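You operate a simulated robot arm through the tools that you are given. There is no shell and no other tool.

You run a simulated robot arm. Do the job below in one go: nothing can be reset, and whatever is moved stays where it is left.

JOB
Turn the mirror a full round under the wedge probe, stop at its highest reading and clamp the table.
Fine: take the mirror from the foam pad beside the gauge. The yellow lever clamps; the probe stays down. Hold mirrors by the rim.

The check looks at the end state, three seconds after you hand in, the way a careful person would. Anything else that was tipped, shoved, dropped, spilled or broken makes it a failure.

ROBOT AND FRAMES
A 6-joint arm with a two-finger gripper, fixed in place. Base frame: the origin is on the floor under the middle of its stand, x ahead of it, y to its left, z up. Lengths are in m, angles in degrees, forces in N, time in s.
It reaches about 1.417 m from its shoulder. Its first joint turns from -166.0 to 166.0 degrees. Payload 3.43 kg.
Tool frame: the origin (TCP) lies between the finger pads and is the grasp point; the fingertips stand 0.02 m ahead of it; z points along the fingers, y is the line along which they close. The gripper opens to 0.19 m; its body begins 0.248 m behind the TCP.
Orientation is that of the tool frame in the base frame, as a unit quaternion [w, x, y, z]. With the fingers straight down and closing along the base's y, the tool's x points along the base's -x, its y along +y and its z along -z.

CONTROLS
- The arm moves only by the tool send_rows. Its argument "rows" is a list of rows, each a list of 7 numbers: the shift along the tool's x, y, z in units of 40 mm (1.0 is 40 mm), then the turn, a rotation vector about the tool's x, y, z in units of 4 degrees (1.0 is 4 degrees), then the finger opening in m, from 0 to 0.19. In form: [[tx, ty, tz, wx, wy, wz, gripper], ...]. A call has 1 to 20 rows; each row shifts and turns the commanded pose from where the row before left it, along the tool's axes as they then stand. A call with a number of a shift or a turn outside -1 to 1 is refused whole. Rows are played at 5 a second. More than 0.05 m and 8.6 degrees between two rows, or a gripper value outside its range, and nothing of the call is played. Where a pose cannot be reached the arm comes as near as it can. A force on the tool above 50 N (or 10 N above the force at the start of the call, whichever is more), or a blocked arm, ends the call early, and 0.2 s more pass. The fingers move at their own pace (about 0.153 m/s each) and stop on an object; they squeeze with about 24 N. The grip force told is the motor's: it shows also when the fingers shut on nothing. Time passes only in rows, and 0.2 s behind the last, so rows that do not move let the fingers close. It gives the time, the measured TCP pose, the force on the tool (base axes), the opening and the grip force at its end, in the units of the frame above (readings bear some noise), with the torque about the TCP (base axes, N m) and any sound that the robot's microphone picked up.
- Cameras (640 x 400 px; columns grow to the right, rows downward): "scene" is fixed at [0.4005, -0.502, 1.6818]; the picture's right is [-0.73, 0.69, 0.00], its down [0.61, 0.65, -0.45] and it looks along [-0.31, -0.33, -0.89] (base axes); focal length 346 px, centre (320, 200). "wrist" rides on the gripper at [0.07, -0.008, -0.288] in the tool frame; the picture's right is [0.12, 0.99, 0.00], its down [-0.96, 0.12, -0.25] and it looks along [-0.25, 0.03, 0.97] (tool axes); focal length 261 px, centre (320, 200). There is no depth. A picture from a camera that has moved, and an enlarged one, comes with that camera's place and axes in the base frame and with its lens.
- snapshot(camera): a new picture of that camera. The clock stands still meanwhile.
- raise_lower(by): moves the trunk up (or, below 0, down) by that many m; the arm rides with it, the base frame stays. It gives what a move gives, with no picture.
- enlarge(camera, box): a new picture of the part [left, top, right, bottom] of that camera's present view, enlarged. The clock stands still meanwhile.
- close_job(): hands the job in; it is judged then, once.

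Nothing tells you positions but the pictures and the camera data. Unless the task says otherwise, let go and move clear before handing in.

The tools are called after "Call:" by a JSON object that holds its "op" and its "data". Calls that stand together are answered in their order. send_rows: Moves the arm, as the interface text tells. Its arguments: {"type":"object","properties":{"rows":{"type":"array"}},"required":["rows"]} The other tools are called the same way: raise_lower (by) moves the trunk up or down; snapshot (camera) takes a picture; enlarge (camera, box) takes an enlarged picture of a part of a camera's view; close_job () hands the job in.

At the start:

```text
time: 0.0
tcp_pos: [0.1634, -0.5586, 1.3314]
orientation: [0.0, 0.0, 1.0, -0.001]
contact_force: [-0.3, 0.7, 0.3]
ft_torque: [-0.01, -0.02, -0.02]
width: 0.19
grip_force: 0.0
trunk travel left (down, up): [-0.375, 0.065]
```

scene: 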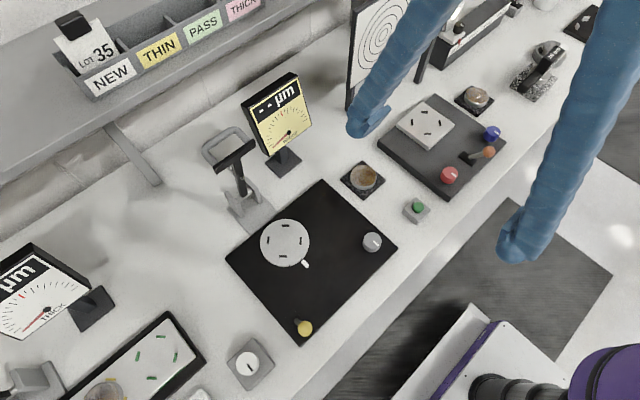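
wrist: 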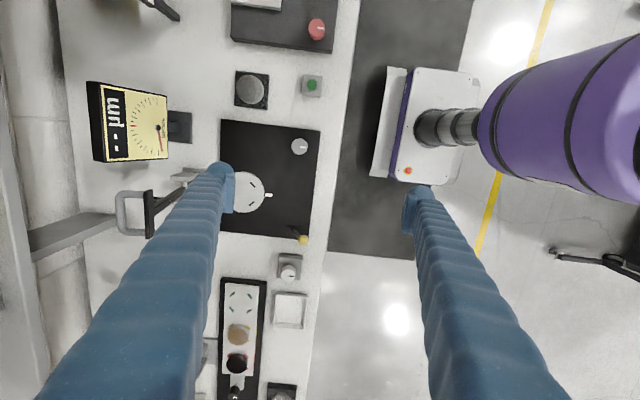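

I see a bench with a black gauge base holding a round turntable with a probe on a handle, a dial gauge, a yellow lever, and mirrors on small foam pads beside it. I'll take closer looks first before moving.

Call:
{"op": "enlarge", "data": {"camera": "scene", "box": [180, 60, 420, 360]}}

Call:
{"op": "enlarge", "data": {"camera": "scene", "box": [330, 20, 640, 230]}}

Call:
{"op": "enlarge", "data": {"camera": "scene", "box": [0, 220, 320, 400]}}

Call:
{"op": "enlarge", "data": {"camera": "wrist", "box": [60, 0, 360, 250]}}

Call:
{"op": "enlarge", "data": {"camera": "wrist", "box": [160, 220, 360, 400]}}

```text
1.33 times, centred on (300, 210) of scene
camera zoom: at [0.4005, -0.502, 1.6818], right [-0.73, 0.69, 0.0], down [0.61, 0.65, -0.45], along [-0.31, -0.33, -0.89], focal length 461 px, centre (347, 187)
```

zoom: 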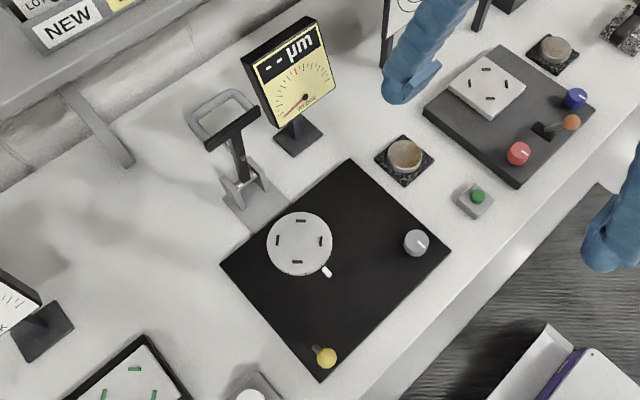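

```text
1.90 times, centred on (485, 125) of scene
camera zoom: at [0.4005, -0.502, 1.6818], right [-0.73, 0.69, 0.0], down [0.61, 0.65, -0.45], along [-0.31, -0.33, -0.89], focal length 658 px, centre (6, 343)
```

zoom: 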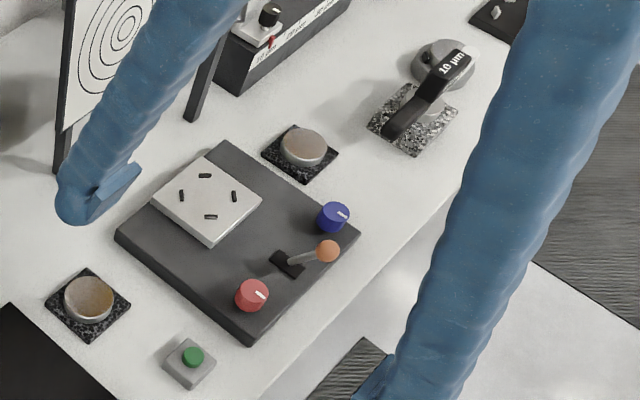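

```text
2.00 times, centred on (160, 310) of scene
camera zoom: at [0.4005, -0.502, 1.6818], right [-0.73, 0.69, 0.0], down [0.61, 0.65, -0.45], along [-0.31, -0.33, -0.89], focal length 691 px, centre (640, -20)
```

zoom: 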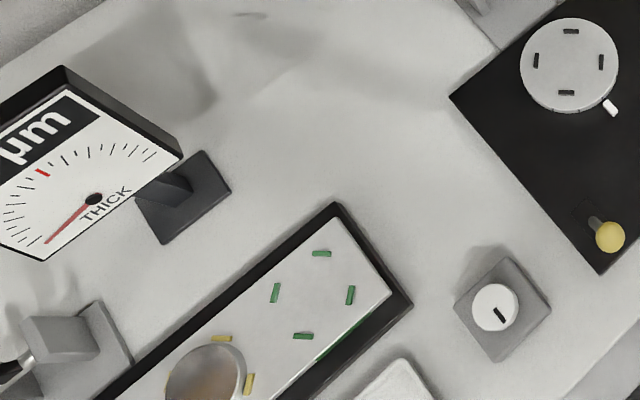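

```text
1.60 times, centred on (210, 125) of wrist
camera zoom: at [0.0915, -0.5668, 1.6198], right [-0.12, 0.99, 0.0], down [0.96, 0.12, 0.25], along [0.25, 0.03, -0.97], focal length 417 px, centre (496, 320)
```

zoom: 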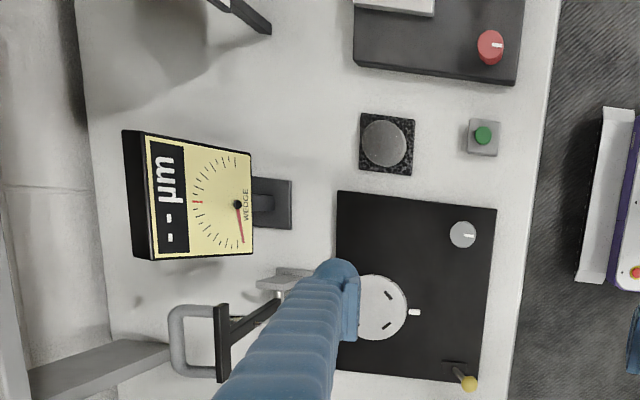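

```text
2.22 times, centred on (260, 310) of wrist
camera zoom: at [0.0915, -0.5668, 1.6198], right [-0.12, 0.99, 0.0], down [0.96, 0.12, 0.25], along [0.25, 0.03, -0.97], focal length 579 px, centre (453, -44)
```

zoom: 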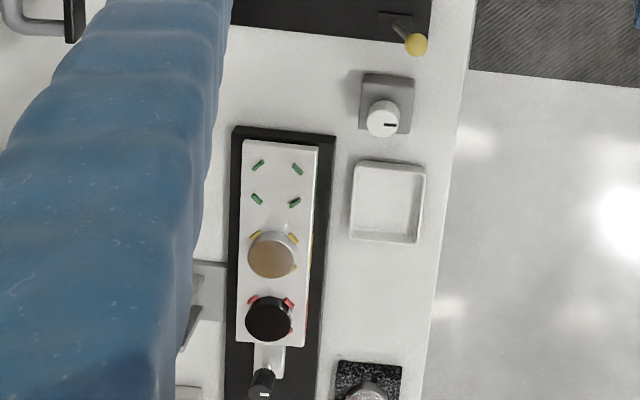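

The bench runs along x on the robot's right side, with the wedge gauge station roughly in front of the gripper. I want more detail on the probe stand, the turntable, knob and lever before moving.

Call:
{"op": "enlarge", "data": {"camera": "scene", "box": [190, 110, 310, 240]}}

Call:
{"op": "enlarge", "data": {"camera": "scene", "box": [230, 200, 330, 290]}}

Call:
{"op": "enlarge", "data": {"camera": "scene", "box": [330, 150, 440, 260]}}

Call:
{"op": "enlarge", "data": {"camera": "scene", "box": [270, 290, 350, 350]}}

Call:
{"op": "enlarge", "data": {"camera": "scene", "box": [230, 60, 330, 180]}}

Call:
{"op": "enlarge", "data": {"camera": "scene", "box": [30, 0, 280, 110]}}

```text
3.08 times, centred on (250, 175) of scene
camera zoom: at [0.4005, -0.502, 1.6818], right [-0.73, 0.69, 0.0], down [0.61, 0.65, -0.45], along [-0.31, -0.33, -0.89], focal length 1063 px, centre (535, 277)
```

zoom: 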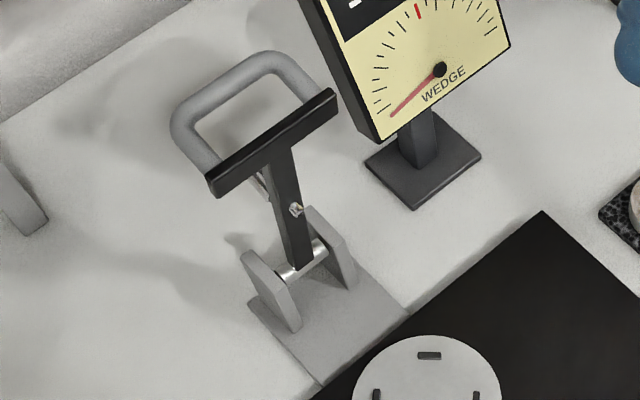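

```text
4.44 times, centred on (280, 245) of scene
camera zoom: at [0.4005, -0.502, 1.6818], right [-0.73, 0.69, 0.0], down [0.61, 0.65, -0.45], along [-0.31, -0.33, -0.89], focal length 1536 px, centre (498, 0)
```

zoom: 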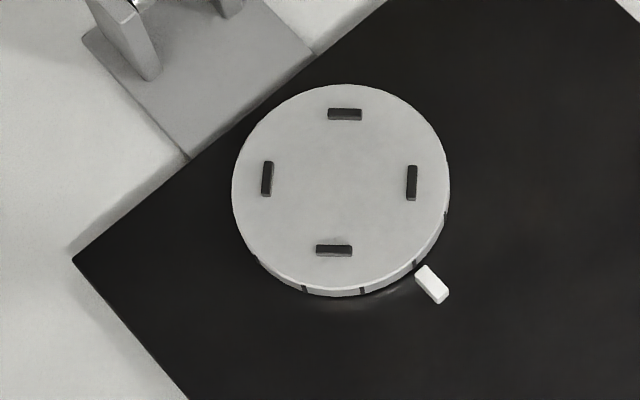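

```text
3.64 times, centred on (385, 205) of scene
camera zoom: at [0.4005, -0.502, 1.6818], right [-0.73, 0.69, 0.0], down [0.61, 0.65, -0.45], along [-0.31, -0.33, -0.89], focal length 1257 px, centre (84, 182)
```

zoom: 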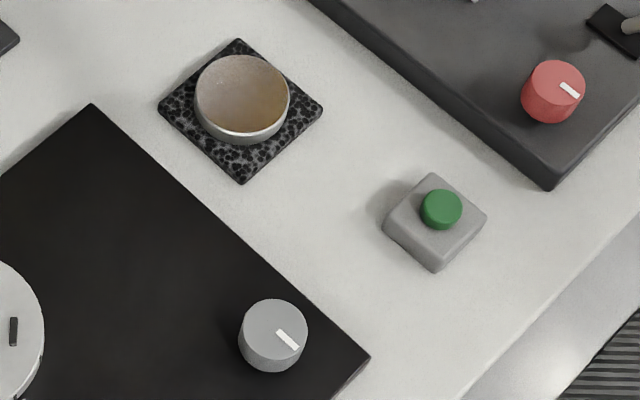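

```text
6.67 times, centred on (310, 320) of scene
camera zoom: at [0.4005, -0.502, 1.6818], right [-0.73, 0.69, 0.0], down [0.61, 0.65, -0.45], along [-0.31, -0.33, -0.89], focal length 2304 px, centre (387, -600)
```

zoom: 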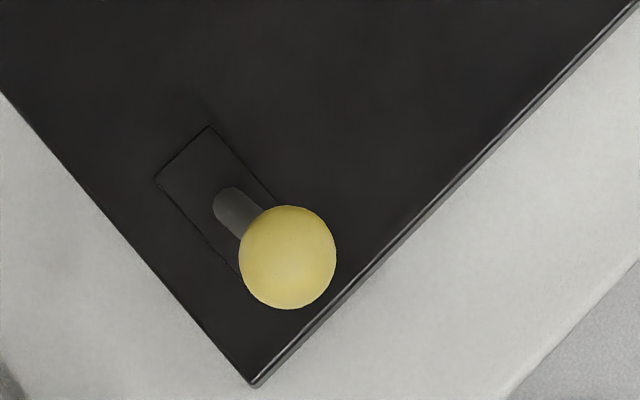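

```text
3.33 times, centred on (280, 120) of scene
camera zoom: at [0.4005, -0.502, 1.6818], right [-0.73, 0.69, 0.0], down [0.61, 0.65, -0.45], along [-0.31, -0.33, -0.89], focal length 1152 px, centre (453, 467)
```

zoom: 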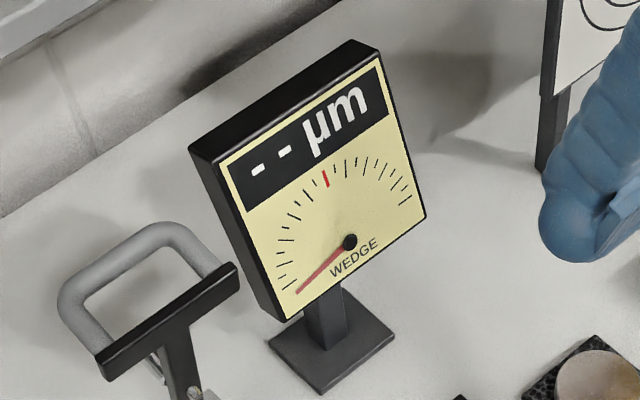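

```text
2.56 times, centred on (155, 55) of scene
camera zoom: at [0.4005, -0.502, 1.6818], right [-0.73, 0.69, 0.0], down [0.61, 0.65, -0.45], along [-0.31, -0.33, -0.89], focal length 885 px, centre (742, 571)
```

zoom: 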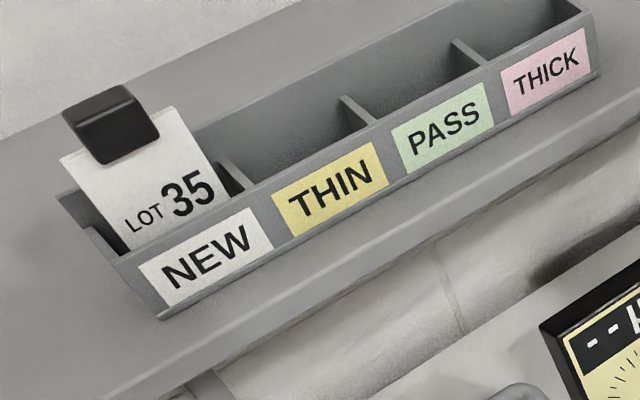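

The mirror on the foam pad beside the wedge gauge I place near (0.01, -0.75, 0.925); the turntable near (0.27, -0.755, 0.926), the grey knob near (0.12, -0.62), the yellow lever near (0.366, -0.58), and the probe arm is up near (0.27, -0.87). First I move above the mirror while turning the gripper so it will close along x.

Call:
{"op": "send_rows", "data": {"rows": [[0.4, -0.5, 0.2, 0, 0, 1, 0.19], [0.4, -0.5, 0.2, 0, 0, 1, 0.19], [0.5, -0.5, 0, 0, 0, 1, 0.19], [0.5, -0.45, 0, 0, 0, 1, 0.19], [0.5, -0.4, 0, 0, 0, 1, 0.19], [0.5, -0.35, 0, 0, 0, 1, 0.19]]}}

```text
time: 1.4
tcp_pos: [0.0358, -0.6446, 1.3144]
orientation: [0.0, 0.208, 0.978, 0.0]
contact_force: [-0.4, -0.1, 0.0]
ft_torque: [0.04, -0.02, -0.01]
width: 0.19
grip_force: 0.1
trunk travel left (down, up): [-0.375, 0.065]
```

Moving fine; I continue the turn so the fingers close along x, then shift over the mirror.

Call:
{"op": "send_rows", "data": {"rows": [[0, 0, 0, 0, 0, 1, 0.19], [0, 0, 0, 0, 0, 1, 0.19], [0, 0, 0, 0, 0, 1, 0.19], [0, 0, 0, 0, 0, 1, 0.19], [0, 0, 0, 0, 0, 1, 0.19], [0, 0, 0, 0, 0, 1, 0.19], [0, 0, 0, 0, 0, 1, 0.19], [0, 0, 0, 0, 0, 1, 0.19], [0, 0, 0, 0, 0, 1, 0.19], [0, 0, 0, 0, 0, 1, 0.19], [0, 0, 0, 0, 0, 1, 0.19], [0, 0, 0, 0, 0, 1, 0.19], [0, 0, 0, 0, 0, 1, 0.19], [0, 0, 0, 0, 0, 1, 0.19], [0, 0, 0, 0, 0, 1, 0.19], [0, 0, 0, 0, 0, 1, 0.19], [0, 0, 0, 0, 0, 0.5, 0.19], [-0.9, -0.2, 0.4, 0, 0, 0, 0.19], [-0.9, -0.2, 0.4, 0, 0, 0, 0.19], [-0.8, -0.2, 0.4, 0, 0, 0, 0.19]]}}

Call:
{"op": "snapshot", "data": {"camera": "wrist"}}

Call:
{"op": "snapshot", "data": {"camera": "scene"}}

```text
time: 5.6
tcp_pos: [0.0124, -0.7504, 1.2683]
orientation: [-0.001, 0.707, 0.707, 0.001]
contact_force: [0.5, 0.0, 0.2]
ft_torque: [0.02, 0.02, -0.02]
width: 0.1902
grip_force: 0.0
trunk travel left (down, up): [-0.375, 0.065]
```

```text
taken
camera wrist: at [0.0034, -0.6793, 1.5575], right [0.99, 0.12, 0.0], down [0.12, -0.96, 0.25], along [0.03, -0.25, -0.97], focal length 261 px, centre (320, 200)
```

wrist: 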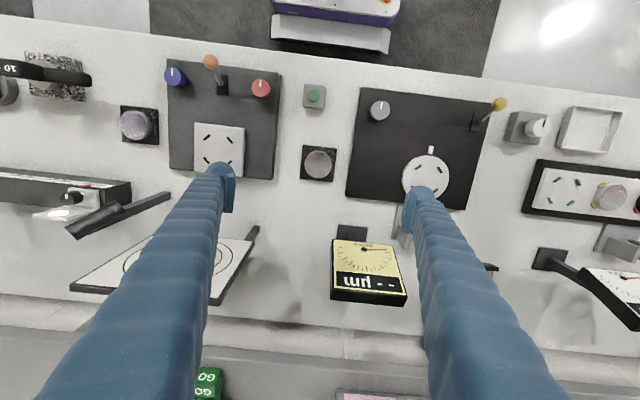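

```text
taken
```

scene: 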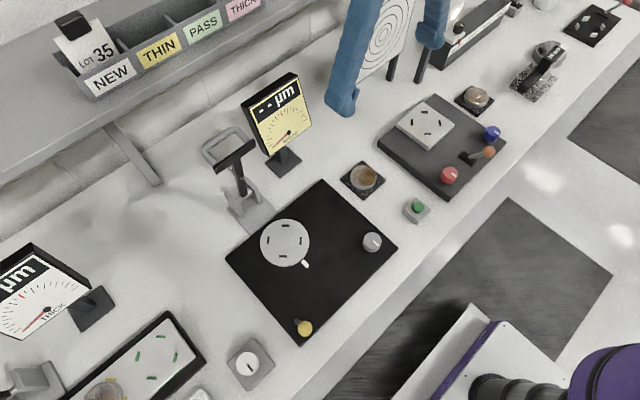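

The gripper is above the mirror, whose centre I compute at about (0.007, -0.752). I zoom in to refine its centre and size, and to check the turntable and probe stand from here.

Call:
{"op": "enlarge", "data": {"camera": "wrist", "box": [280, 125, 360, 205]}}

Call:
{"op": "enlarge", "data": {"camera": "wrist", "box": [340, 80, 510, 300]}}

Call:
{"op": "enlarge", "data": {"camera": "scene", "box": [330, 150, 400, 205]}}

```text
5.00 times, centred on (320, 165) of wrist
camera zoom: at [0.0034, -0.6793, 1.5575], right [0.99, 0.12, 0.0], down [0.12, -0.96, 0.25], along [0.03, -0.25, -0.97], focal length 1303 px, centre (320, 375)
```

zoom: 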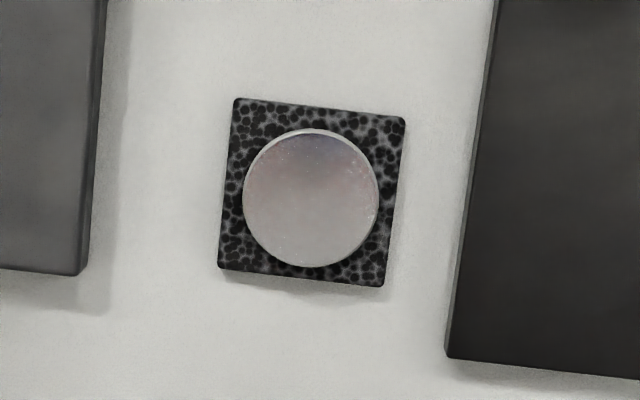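

```text
1.82 times, centred on (425, 190) of wrist
camera zoom: at [0.0034, -0.6793, 1.5575], right [0.99, 0.12, 0.0], down [0.12, -0.96, 0.25], along [0.03, -0.25, -0.97], focal length 474 px, centre (129, 218)
```

zoom: 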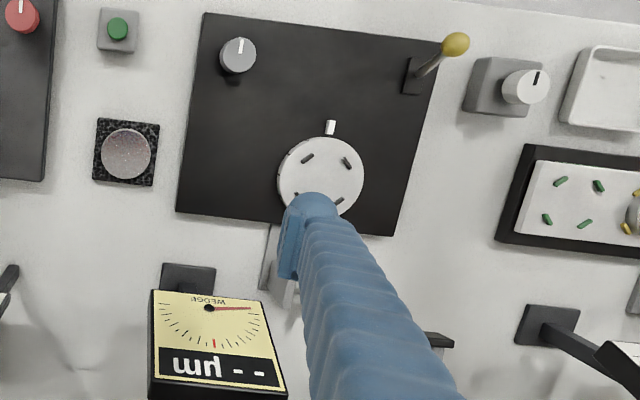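

```text
7.27 times, centred on (365, 178) of scene
camera zoom: at [0.4005, -0.502, 1.6818], right [-0.73, 0.69, 0.0], down [0.61, 0.65, -0.45], along [-0.31, -0.33, -0.89], focal length 2513 px, centre (-7, 364)
```

zoom: 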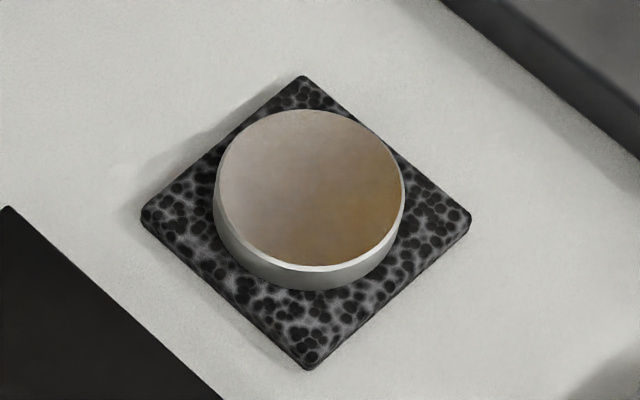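

The mirror is about 66 mm across and centred near (0.008, -0.754), with the black base about 75 mm to its right. I look at the fingertips themselves to judge clearance.

Call:
{"op": "enlarge", "data": {"camera": "scene", "box": [310, 0, 470, 130]}}

Call:
{"op": "enlarge", "data": {"camera": "wrist", "box": [190, 140, 450, 260]}}

```text
3.08 times, centred on (390, 65) of scene
camera zoom: at [0.4005, -0.502, 1.6818], right [-0.73, 0.69, 0.0], down [0.61, 0.65, -0.45], along [-0.31, -0.33, -0.89], focal length 1063 px, centre (105, 615)
```

zoom: 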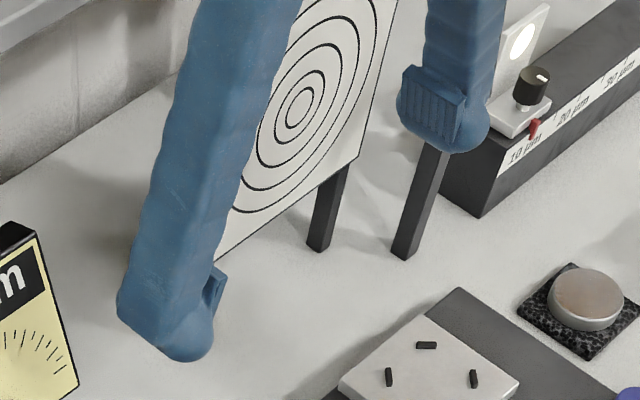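

```text
2.46 times, centred on (320, 200) of wrist
camera zoom: at [0.0034, -0.6793, 1.5575], right [0.99, 0.12, 0.0], down [0.12, -0.96, 0.25], along [0.03, -0.25, -0.97], focal length 642 px, centre (320, 200)
```

zoom: 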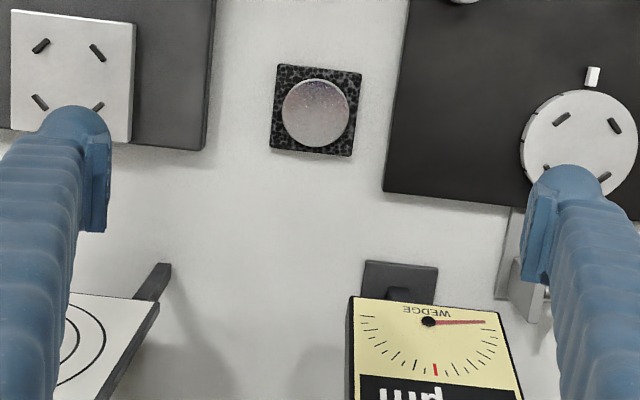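

The fingers are about 35 mm thick, so to avoid the black base beside the pad I'll grip the mirror on a diagonal (about 48° off), then turn back to closing along x for placing. Turning and lowering part way now.

Call:
{"op": "send_rows", "data": {"rows": [[0, 0, 0.5, 0, 0, -1, 0.085], [0, 0, 0.5, 0, 0, -1, 0.085], [0, 0, 0.5, 0, 0, -1, 0.085], [0, 0, 0.5, 0, 0, -1, 0.085], [0, 0, 0.5, 0, 0, -1, 0.085], [0, 0, 0.5, 0, 0, -1, 0.085], [0, 0, 0.5, 0, 0, -1, 0.085], [0, 0, 0.5, 0, 0, -1, 0.085], [0, 0, 0.5, 0, 0, -1, 0.085], [0, 0, 0.5, 0, 0, -1, 0.085], [0, 0, 0.5, 0, 0, -1, 0.085], [0.02, -0.14, 0.5, 0, 0, -1, 0.085], [0, 0, 0, 0, 0, 0, 0.085]]}}

Call:
{"op": "snapshot", "data": {"camera": "wrist"}}

Call:
{"op": "snapshot", "data": {"camera": "scene"}}

```text
time: 8.4
tcp_pos: [0.0062, -0.7521, 1.0266]
orientation: [0.0, 0.358, 0.934, 0.0]
contact_force: [-0.4, 0.0, 0.5]
ft_torque: [0.05, 0.03, 0.03]
width: 0.0847
grip_force: 0.0
trunk travel left (down, up): [-0.375, 0.065]
```

```text
taken
camera wrist: at [-0.0513, -0.7096, 1.3151], right [0.58, 0.82, 0.0], down [0.79, -0.56, 0.25], along [0.2, -0.14, -0.97], focal length 261 px, centre (320, 200)
```

wrist: 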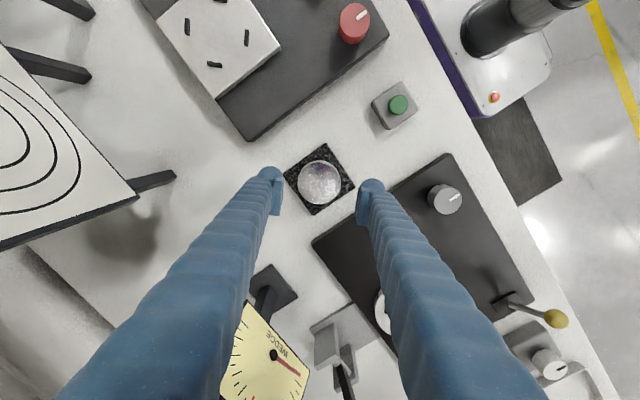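

```text
taken
```

scene: 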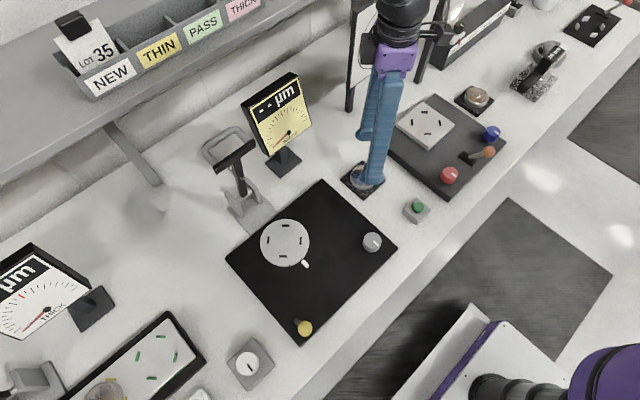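

The fingers straddle the pad on the diagonal. I zoom in to check that the mirror is centred between them.

Call:
{"op": "enlarge", "data": {"camera": "wrist", "box": [250, 130, 390, 230]}}

Call:
{"op": "enlarge", "data": {"camera": "scene", "box": [320, 120, 420, 220]}}

```text
4.00 times, centred on (320, 180) of wrist
camera zoom: at [-0.0513, -0.7096, 1.3151], right [0.58, 0.82, 0.0], down [0.79, -0.56, 0.25], along [0.2, -0.14, -0.97], focal length 1043 px, centre (320, 280)
```

zoom: 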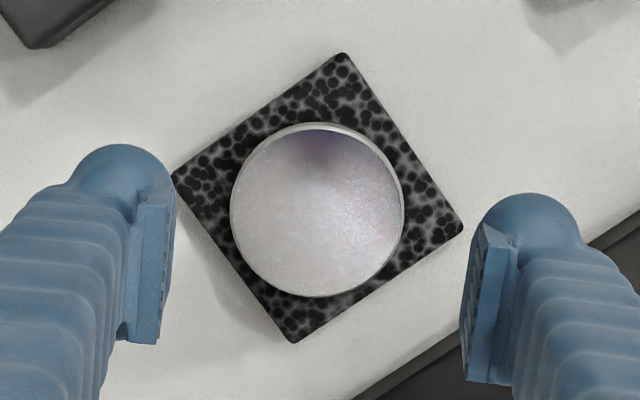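

```text
4.00 times, centred on (370, 170) of scene
camera zoom: at [0.4005, -0.502, 1.6818], right [-0.73, 0.69, 0.0], down [0.61, 0.65, -0.45], along [-0.31, -0.33, -0.89], focal length 1382 px, centre (120, 320)
```

zoom: 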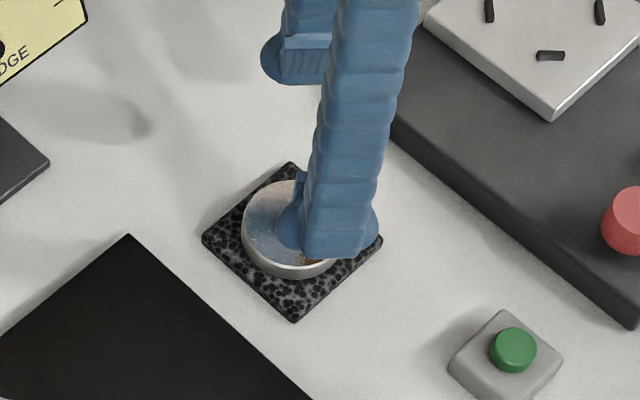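

The mirror centre agrees at (0.009, -0.753) and the fingers are centred on it. I lower to about 20 mm above grasp height, then check the height from the side.

Call:
{"op": "send_rows", "data": {"rows": [[-0.06, 0.02, 0.5, 0, 0, 0, 0.085], [0, 0, 0.5, 0, 0, 0, 0.085], [0, 0, 0.5, 0, 0, 0, 0.085], [0, 0, 0.4, 0, 0, 0, 0.085], [0, 0, 0, 0, 0, 0, 0.085]]}}

Call:
{"op": "enlarge", "data": {"camera": "scene", "box": [330, 140, 410, 210]}}

Call:
{"op": "enlarge", "data": {"camera": "wrist", "box": [250, 130, 390, 230]}}

```text
time: 9.6
tcp_pos: [0.0079, -0.7528, 0.9519]
orientation: [0.0, 0.359, 0.934, 0.0]
contact_force: [0.3, -0.3, -0.9]
ft_torque: [0.03, 0.0, -0.01]
width: 0.0848
grip_force: 0.1
trunk travel left (down, up): [-0.375, 0.065]
```

```text
5.71 times, centred on (370, 175) of scene
camera zoom: at [0.4005, -0.502, 1.6818], right [-0.73, 0.69, 0.0], down [0.61, 0.65, -0.45], along [-0.31, -0.33, -0.89], focal length 1975 px, centre (34, 343)
```

zoom: 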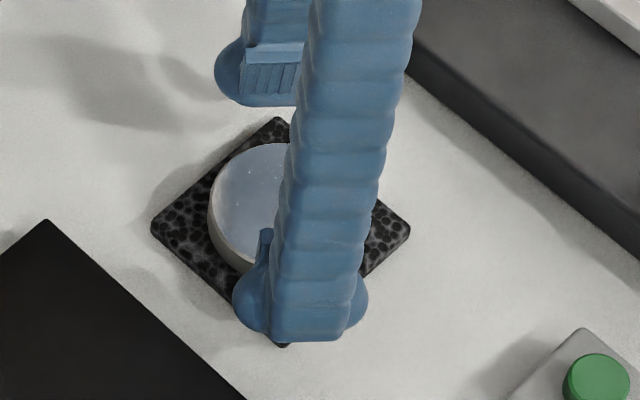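

```text
4.00 times, centred on (320, 180) of wrist
camera zoom: at [-0.0504, -0.7119, 1.2398], right [0.58, 0.82, 0.0], down [0.79, -0.56, 0.25], along [0.2, -0.14, -0.97], focal length 1043 px, centre (320, 280)
```

zoom: 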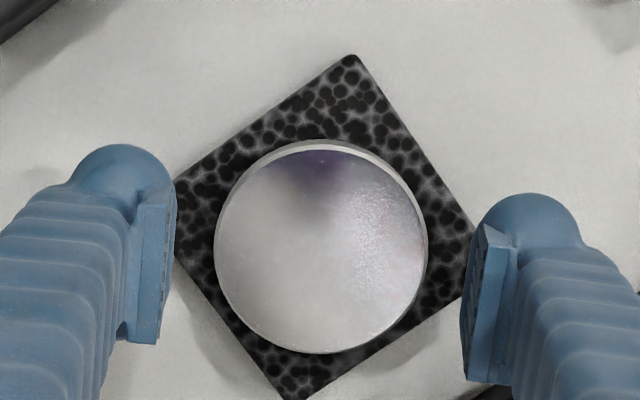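

The mirror top looks to be near z 0.927 and the tips are just above it. I lower in small steps, watching the force for foam contact.

Call:
{"op": "send_rows", "data": {"rows": [[0, 0, 0.1, 0, 0, 0, 0.085], [0, 0, 0.1, 0, 0, 0, 0.085], [0, 0, 0, 0, 0, 0, 0.085]]}}

Call:
{"op": "enlarge", "data": {"camera": "scene", "box": [340, 150, 400, 205]}}

```text
time: 10.4
tcp_pos: [0.0085, -0.7527, 0.9443]
orientation: [0.0, 0.359, 0.933, 0.0]
contact_force: [-1.2, 0.0, 0.6]
ft_torque: [-0.02, 0.0, -0.01]
width: 0.0849
grip_force: 0.2
trunk travel left (down, up): [-0.375, 0.065]
```

```text
7.27 times, centred on (370, 178) of scene
camera zoom: at [0.4005, -0.502, 1.6818], right [-0.73, 0.69, 0.0], down [0.61, 0.65, -0.45], along [-0.31, -0.33, -0.89], focal length 2513 px, centre (-44, 364)
```

zoom: 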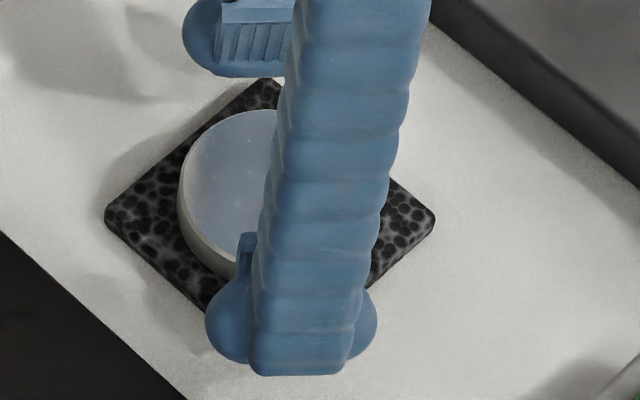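

No contact yet. I go down another 8 mm in small steps.

Call:
{"op": "send_rows", "data": {"rows": [[0, 0, 0.1, 0, 0, 0, 0.085], [0, 0, 0.05, 0, 0, 0, 0.085], [0, 0, 0.05, 0, 0, 0, 0.085], [0, 0, 0, 0, 0, 0, 0.085]]}}

Call:
{"op": "enlarge", "data": {"camera": "scene", "box": [340, 150, 400, 205]}}

```text
time: 11.4
tcp_pos: [0.0083, -0.7518, 0.9351]
orientation: [0.0, 0.358, 0.934, 0.0]
contact_force: [-0.2, 0.0, 0.4]
ft_torque: [0.02, -0.01, 0.02]
width: 0.085
grip_force: 0.1
trunk travel left (down, up): [-0.375, 0.065]
```

```text
7.27 times, centred on (370, 178) of scene
camera zoom: at [0.4005, -0.502, 1.6818], right [-0.73, 0.69, 0.0], down [0.61, 0.65, -0.45], along [-0.31, -0.33, -0.89], focal length 2513 px, centre (-44, 364)
```

zoom: 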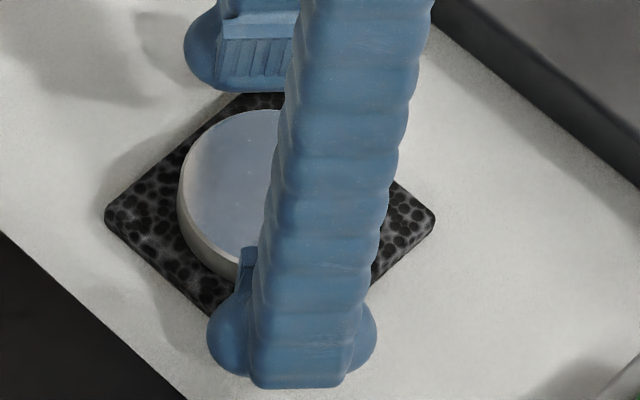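

Still no contact force. I check from the wrist camera how the pads line up with the rim.

Call:
{"op": "enlarge", "data": {"camera": "wrist", "box": [250, 140, 390, 240]}}

Call:
{"op": "enlarge", "data": {"camera": "scene", "box": [350, 150, 390, 180]}}

```text
4.00 times, centred on (320, 190) of wrist
camera zoom: at [-0.0499, -0.7104, 1.2236], right [0.58, 0.82, 0.0], down [0.79, -0.56, 0.25], along [0.2, -0.14, -0.97], focal length 1043 px, centre (320, 240)
```

zoom: 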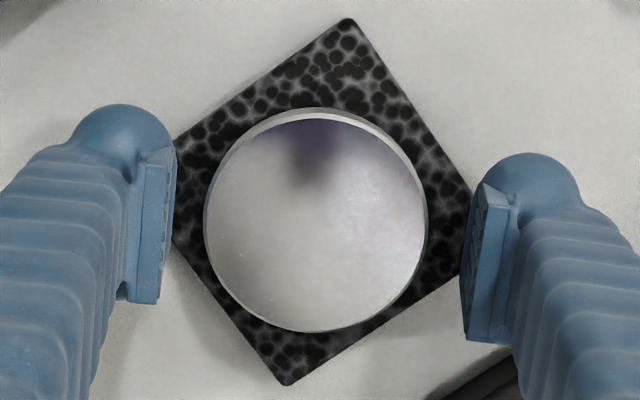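

```text
13.33 times, centred on (370, 165) of scene
camera zoom: at [0.4005, -0.502, 1.6818], right [-0.73, 0.69, 0.0], down [0.61, 0.65, -0.45], along [-0.31, -0.33, -0.89], focal length 4608 px, centre (-347, 667)
```

zoom: 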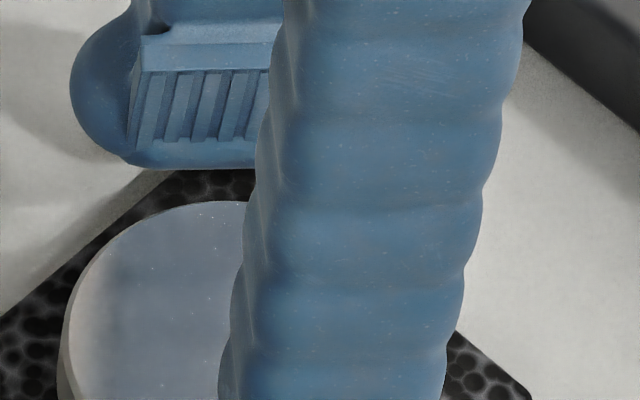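

The side view shows the tips are only just level with the mirror's top edge, so the scene camera reads about 13 mm high. I lower another 8 mm in small steps.

Call:
{"op": "send_rows", "data": {"rows": [[0, 0, 0.1, 0, 0, 0, 0.085], [0, 0, 0.1, 0, 0, 0, 0.085], [0, 0, 0, 0, 0, 0, 0.085]]}}

Call:
{"op": "enlarge", "data": {"camera": "scene", "box": [350, 150, 390, 180]}}

Call:
{"op": "enlarge", "data": {"camera": "scene", "box": [340, 170, 390, 210]}}

```text
time: 12.2
tcp_pos: [0.0074, -0.7539, 0.9308]
orientation: [0.0, 0.359, 0.933, -0.002]
contact_force: [-5.7, 0.0, 32.8]
ft_torque: [1.34, -1.15, 0.56]
width: 0.0846
grip_force: 0.1
trunk travel left (down, up): [-0.375, 0.065]
```

```text
13.33 times, centred on (370, 165) of scene
camera zoom: at [0.4005, -0.502, 1.6818], right [-0.73, 0.69, 0.0], down [0.61, 0.65, -0.45], along [-0.31, -0.33, -0.89], focal length 4608 px, centre (-347, 667)
```

zoom: 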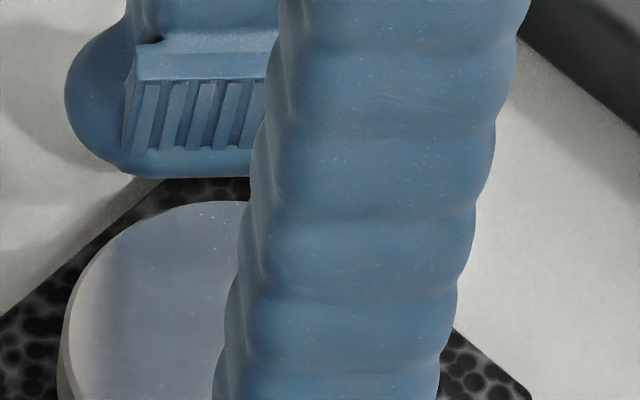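

```text
10.00 times, centred on (365, 190) of scene
camera zoom: at [0.4005, -0.502, 1.6818], right [-0.73, 0.69, 0.0], down [0.61, 0.65, -0.45], along [-0.31, -0.33, -0.89], focal length 3456 px, centre (-130, 300)
```

zoom: 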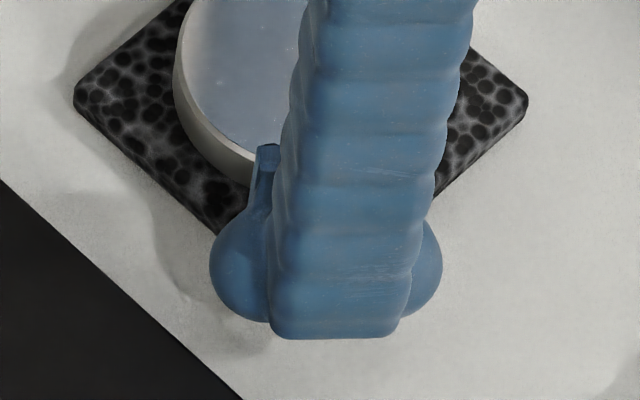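

The tips have touched the foam (33 N), so the foam top is at z ≈ 0.911. I back off about 5 mm of command so the tips just clear it, then check force before closing.

Call:
{"op": "send_rows", "data": {"rows": [[0, 0, -0.12, 0, 0, 0, 0.085], [0, 0, 0, 0, 0, 0, 0.085]]}}

Call:
{"op": "enlarge", "data": {"camera": "scene", "box": [340, 150, 400, 205]}}

```text
time: 12.8
tcp_pos: [0.0095, -0.7511, 0.9313]
orientation: [0.0, 0.359, 0.933, 0.001]
contact_force: [-0.7, 0.0, -0.5]
ft_torque: [0.03, -0.02, 0.05]
width: 0.085
grip_force: 0.1
trunk travel left (down, up): [-0.375, 0.065]
```

```text
7.27 times, centred on (370, 178) of scene
camera zoom: at [0.4005, -0.502, 1.6818], right [-0.73, 0.69, 0.0], down [0.61, 0.65, -0.45], along [-0.31, -0.33, -0.89], focal length 2513 px, centre (-44, 364)
```

zoom: 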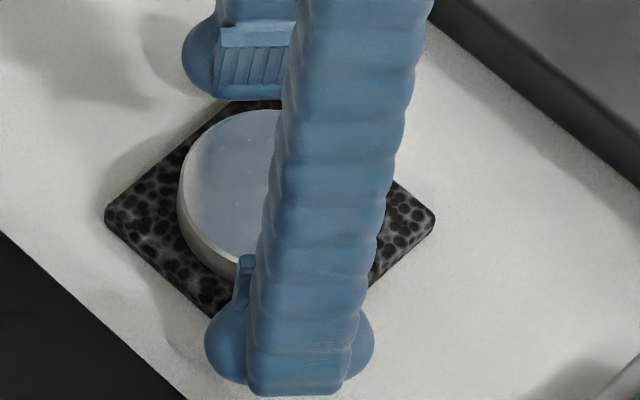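

Contact is relieved. Now I close the fingers on the rim.

Call:
{"op": "send_rows", "data": {"rows": [[0, 0, 0, 0, 0, 0, 0.055], [0, 0, 0, 0, 0, 0, 0.055], [0, 0, 0, 0, 0, 0, 0.055]]}}

Call:
{"op": "enlarge", "data": {"camera": "scene", "box": [340, 150, 400, 205]}}

Call:
{"op": "enlarge", "data": {"camera": "wrist", "box": [250, 140, 390, 240]}}

```text
time: 13.6
tcp_pos: [0.0087, -0.7521, 0.9316]
orientation: [0.0, 0.359, 0.933, 0.0]
contact_force: [0.1, 0.5, -0.3]
ft_torque: [-0.02, -0.01, -0.01]
width: 0.0648
grip_force: 24.2
trunk travel left (down, up): [-0.375, 0.065]
```

```text
7.27 times, centred on (370, 178) of scene
camera zoom: at [0.4005, -0.502, 1.6818], right [-0.73, 0.69, 0.0], down [0.61, 0.65, -0.45], along [-0.31, -0.33, -0.89], focal length 2513 px, centre (-44, 364)
```

zoom: 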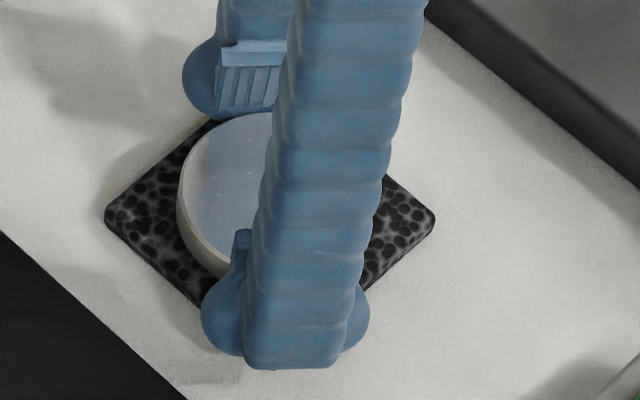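

```text
4.00 times, centred on (320, 190) of wrist
camera zoom: at [-0.0491, -0.7108, 1.2207], right [0.58, 0.82, 0.0], down [0.79, -0.56, 0.25], along [0.2, -0.14, -0.97], focal length 1043 px, centre (320, 240)
```

zoom: 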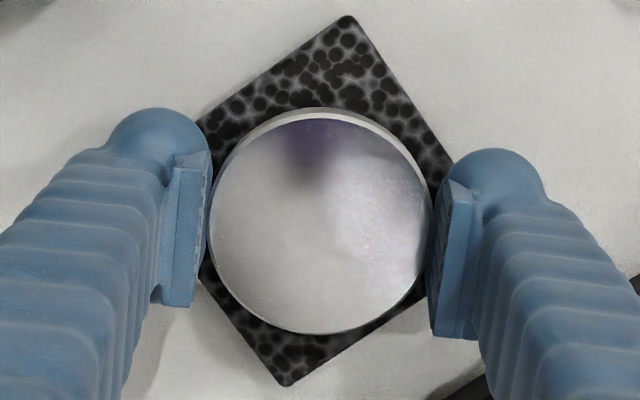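

The rim is gripped (65 mm, 24 N). I lift gently and look before travelling.

Call:
{"op": "send_rows", "data": {"rows": [[0, 0, -0.15, 0, 0, 0, 0.055], [0, 0, -0.3, 0, 0, 0, 0.055], [0, 0, -0.5, 0, 0, 0, 0.055], [0, 0, -0.5, 0, 0, 0, 0.055], [0, 0, -0.5, 0, 0, 0, 0.055], [0, 0, -0.3, 0, 0, 0, 0.055], [0, 0, 0, 0, 0, 0, 0.055]]}}

Call:
{"op": "enlarge", "data": {"camera": "scene", "box": [320, 100, 420, 210]}}

Call:
{"op": "snapshot", "data": {"camera": "wrist"}}

```text
time: 15.2
tcp_pos: [0.0087, -0.7519, 1.0244]
orientation: [0.001, 0.358, 0.934, 0.0]
contact_force: [-0.7, 0.2, -1.9]
ft_torque: [-0.01, 0.0, 0.02]
width: 0.0645
grip_force: 23.7
trunk travel left (down, up): [-0.375, 0.065]
```

```text
3.64 times, centred on (370, 155) of scene
camera zoom: at [0.4005, -0.502, 1.6818], right [-0.73, 0.69, 0.0], down [0.61, 0.65, -0.45], along [-0.31, -0.33, -0.89], focal length 1257 px, centre (138, 364)
```

zoom: 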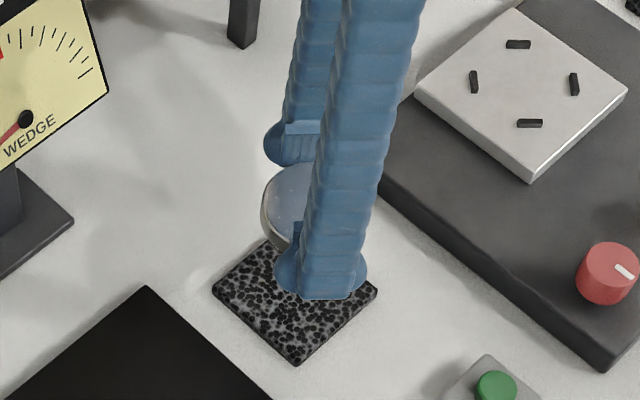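

```text
taken
camera wrist: at [-0.0489, -0.7101, 1.3117], right [0.58, 0.82, 0.0], down [0.79, -0.56, 0.25], along [0.2, -0.14, -0.97], focal length 261 px, centre (320, 200)
```

wrist: 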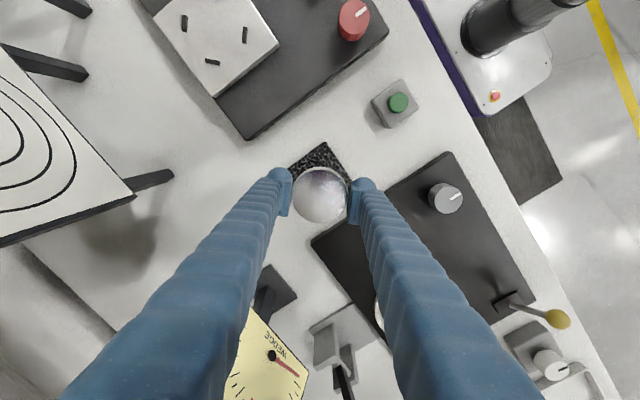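

The mirror is held cleanly. I turn the gripper back to close along x, then carry it over the turntable at this height.

Call:
{"op": "send_rows", "data": {"rows": [[0, 0, 0, 0, 0, 1, 0.055], [0, 0, 0, 0, 0, 1, 0.055], [0, 0, 0, 0, 0, 1, 0.055], [0, 0, 0, 0, 0, 1, 0.055], [0, 0, 0, 0, 0, 1, 0.055], [0, 0, 0, 0, 0, 1, 0.055], [0, 0, 0, 0, 0, 1, 0.055], [0, 0, 0, 0, 0, 1, 0.055], [0, 0, 0, 0, 0, 1, 0.055], [0, 0, 0, 0, 0, 1, 0.055], [0, 0, 0, 0, 0, 1, 0.055], [0, 0, 0, 0, 0, 1, 0.055], [0, 0.6, 0, 0, 0, 0, 0.055], [0, 1, 0, 0, 0, 0, 0.055], [0, 1, 0, 0, 0, 0, 0.055], [0, 1, 0, 0, 0, 0, 0.055], [0, 1, 0, 0, 0, 0, 0.055], [0, 1, 0, 0, 0, 0, 0.055], [0, 0.6, 0, 0, 0, 0, 0.055], [0, 0.38, 0, 0, 0, 0, 0.055]]}}

Call:
{"op": "snapshot", "data": {"camera": "wrist"}}

Call:
{"op": "snapshot", "data": {"camera": "scene"}}

```text
time: 19.4
tcp_pos: [0.2737, -0.7554, 1.0227]
orientation: [-0.001, 0.707, 0.707, 0.0]
contact_force: [0.4, 0.1, -1.2]
ft_torque: [-0.02, 0.02, -0.02]
width: 0.0645
grip_force: 24.3
trunk travel left (down, up): [-0.375, 0.065]
```

```text
taken
camera wrist: at [0.2652, -0.6836, 1.3115], right [0.99, 0.12, 0.0], down [0.12, -0.96, 0.25], along [0.03, -0.25, -0.97], focal length 261 px, centre (320, 200)
```

wrist: 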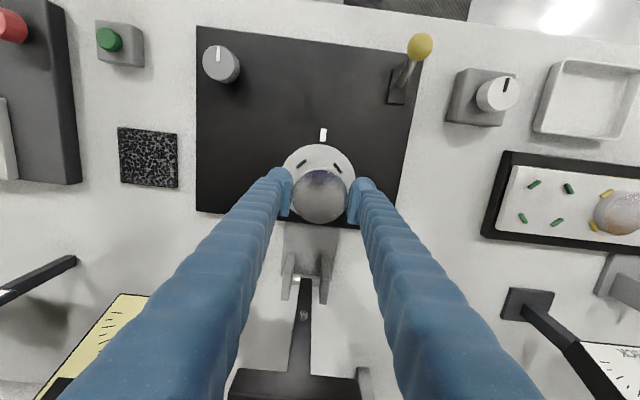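

```text
taken
```

scene: 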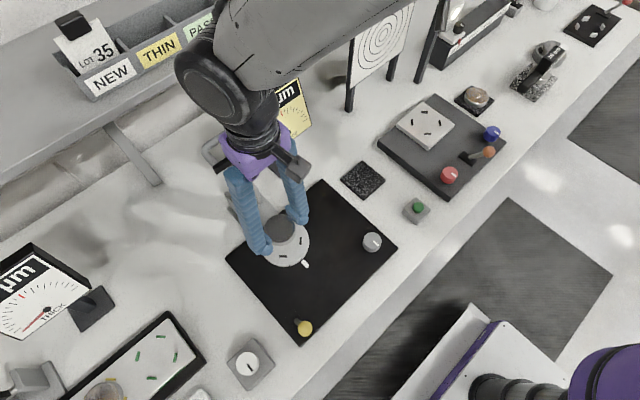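

The mirror hovers over the turntable. I zoom in to align it with the four pegs.

Call:
{"op": "enlarge", "data": {"camera": "wrist", "box": [260, 130, 380, 240]}}

Call:
{"op": "enlarge", "data": {"camera": "scene", "box": [230, 180, 340, 290]}}

```text
3.64 times, centred on (320, 185) of wrist
camera zoom: at [0.2652, -0.6836, 1.3115], right [0.99, 0.12, 0.0], down [0.12, -0.96, 0.25], along [0.03, -0.25, -0.97], focal length 948 px, centre (320, 254)
```

zoom: 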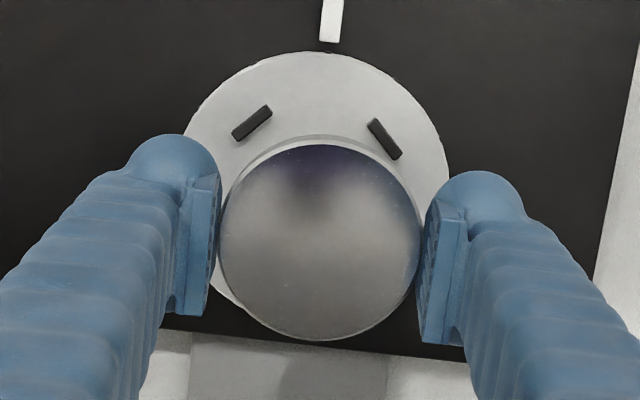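

```text
3.64 times, centred on (285, 235) of scene
camera zoom: at [0.4005, -0.502, 1.6818], right [-0.73, 0.69, 0.0], down [0.61, 0.65, -0.45], along [-0.31, -0.33, -0.89], focal length 1257 px, centre (447, 73)
```

zoom: 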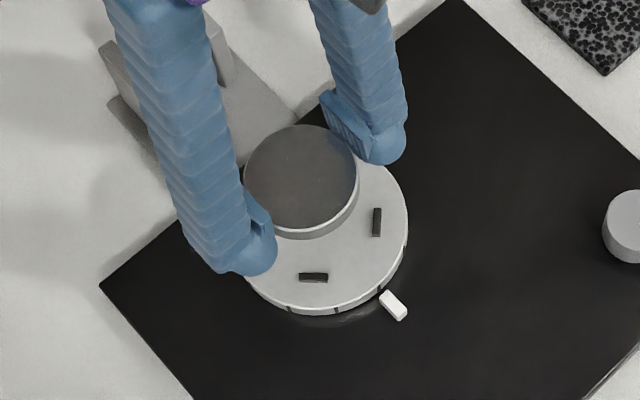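

The mirror is centred in the grip and lies 1–2 mm off in x from the table centre (about 0.272, -0.755). I lower partway and correct.

Call:
{"op": "send_rows", "data": {"rows": [[0, -0.04, 0.3, 0, 0, 0, 0.055], [0, 0, 0.4, 0, 0, 0, 0.055], [0, 0, 0.4, 0, 0, 0, 0.055], [0, 0, 0, 0, 0, 0, 0.055]]}}

Call:
{"op": "enlarge", "data": {"camera": "wrist", "box": [260, 130, 380, 240]}}

Call:
{"op": "enlarge", "data": {"camera": "scene", "box": [240, 190, 330, 280]}}

```text
time: 20.4
tcp_pos: [0.272, -0.753, 0.979]
orientation: [0.0, 0.707, 0.707, 0.0]
contact_force: [1.0, -0.3, -2.4]
ft_torque: [0.01, -0.01, 0.0]
width: 0.0643
grip_force: 24.2
trunk travel left (down, up): [-0.375, 0.065]
```

```text
3.64 times, centred on (320, 185) of wrist
camera zoom: at [0.2636, -0.6823, 1.2678], right [0.99, 0.12, 0.0], down [0.12, -0.96, 0.25], along [0.03, -0.25, -0.97], focal length 948 px, centre (320, 254)
```

zoom: 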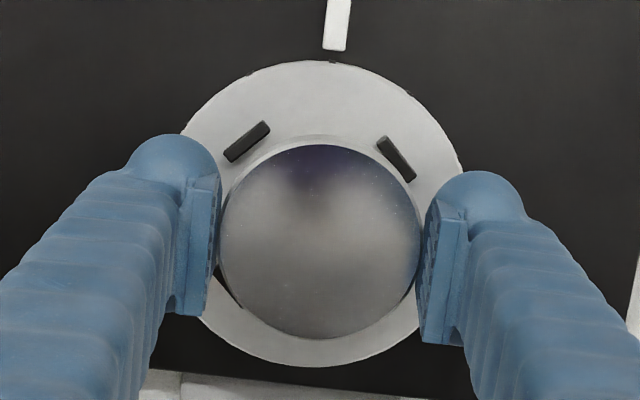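

```text
4.44 times, centred on (285, 235) of scene
camera zoom: at [0.4005, -0.502, 1.6818], right [-0.73, 0.69, 0.0], down [0.61, 0.65, -0.45], along [-0.31, -0.33, -0.89], focal length 1536 px, centre (476, 44)
```

zoom: 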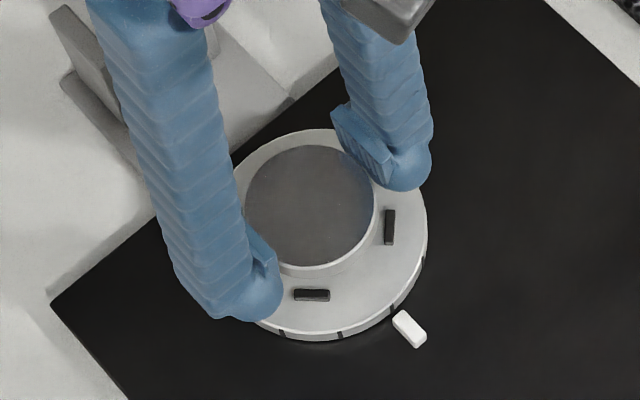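

The mirror is about 2 mm too far in +x and perhaps 1 mm short in -y. I correct and lower a bit more.

Call:
{"op": "send_rows", "data": {"rows": [[-0.03, -0.045, 0.2, 0, 0, 0, 0.055], [0, 0, 0.2, 0, 0, 0, 0.055], [0, 0, 0, 0, 0, 0, 0.055]]}}

Call:
{"op": "enlarge", "data": {"camera": "wrist", "box": [260, 130, 380, 240]}}

Call:
{"op": "enlarge", "data": {"camera": "scene", "box": [240, 200, 330, 280]}}

```text
time: 21.2
tcp_pos: [0.2699, -0.7538, 0.9625]
orientation: [0.0, 0.707, 0.707, 0.0]
contact_force: [-0.7, -0.3, -1.0]
ft_torque: [-0.02, -0.01, -0.01]
width: 0.0646
grip_force: 23.7
trunk travel left (down, up): [-0.375, 0.065]
```

```text
3.64 times, centred on (320, 185) of wrist
camera zoom: at [0.2609, -0.6835, 1.2518], right [0.99, 0.12, 0.0], down [0.12, -0.96, 0.25], along [0.03, -0.25, -0.97], focal length 948 px, centre (320, 254)
```

zoom: 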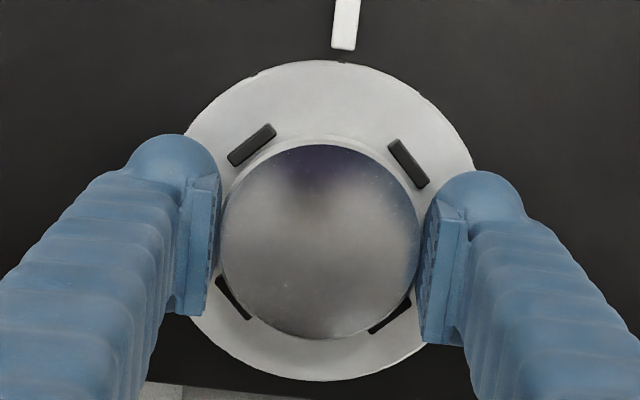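

```text
5.00 times, centred on (285, 240) of scene
camera zoom: at [0.4005, -0.502, 1.6818], right [-0.73, 0.69, 0.0], down [0.61, 0.65, -0.45], along [-0.31, -0.33, -0.89], focal length 1728 px, centre (495, 0)
```

zoom: 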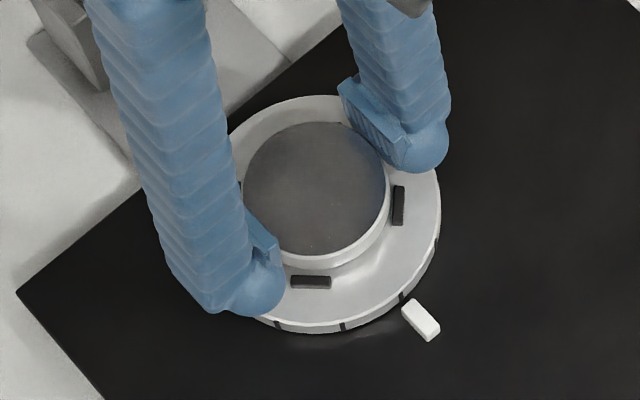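

All four pegs are now visible around the mirror and it is nearly centred. I nudge 1 mm in -y and lower more.

Call:
{"op": "send_rows", "data": {"rows": [[-0.03, 0, 0.1, 0, 0, 0, 0.055], [0, 0, 0.1, 0, 0, 0, 0.055], [0, 0, 0, 0, 0, 0, 0.055]]}}

Call:
{"op": "enlarge", "data": {"camera": "wrist", "box": [280, 145, 365, 230]}}

Call:
{"op": "enlarge", "data": {"camera": "scene", "box": [255, 210, 320, 275]}}

```text
time: 22.0
tcp_pos: [0.2684, -0.7549, 0.9556]
orientation: [0.001, 0.707, 0.707, 0.0]
contact_force: [-1.1, -0.9, 8.6]
ft_torque: [0.23, -0.07, 0.01]
width: 0.0645
grip_force: 24.0
trunk travel left (down, up): [-0.375, 0.065]
```

```text
4.71 times, centred on (322, 188) of wrist
camera zoom: at [0.2599, -0.6837, 1.2443], right [0.99, 0.12, 0.0], down [0.12, -0.96, 0.25], along [0.03, -0.25, -0.97], focal length 1227 px, centre (308, 259)
```

zoom: 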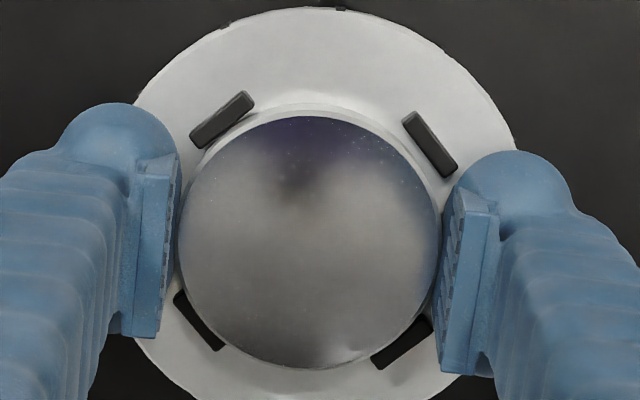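

```text
6.15 times, centred on (288, 242) of scene
camera zoom: at [0.4005, -0.502, 1.6818], right [-0.73, 0.69, 0.0], down [0.61, 0.65, -0.45], along [-0.31, -0.33, -0.89], focal length 2127 px, centre (520, -62)
```

zoom: 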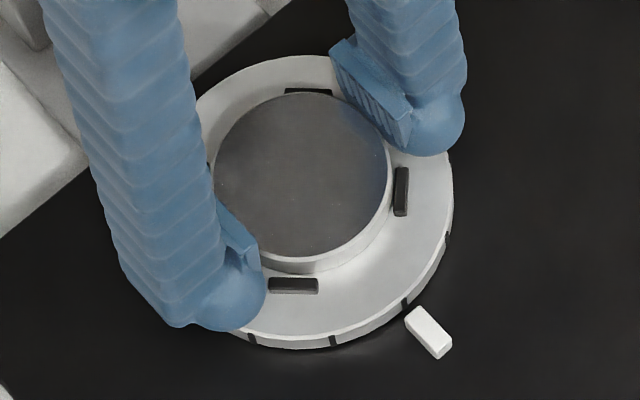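

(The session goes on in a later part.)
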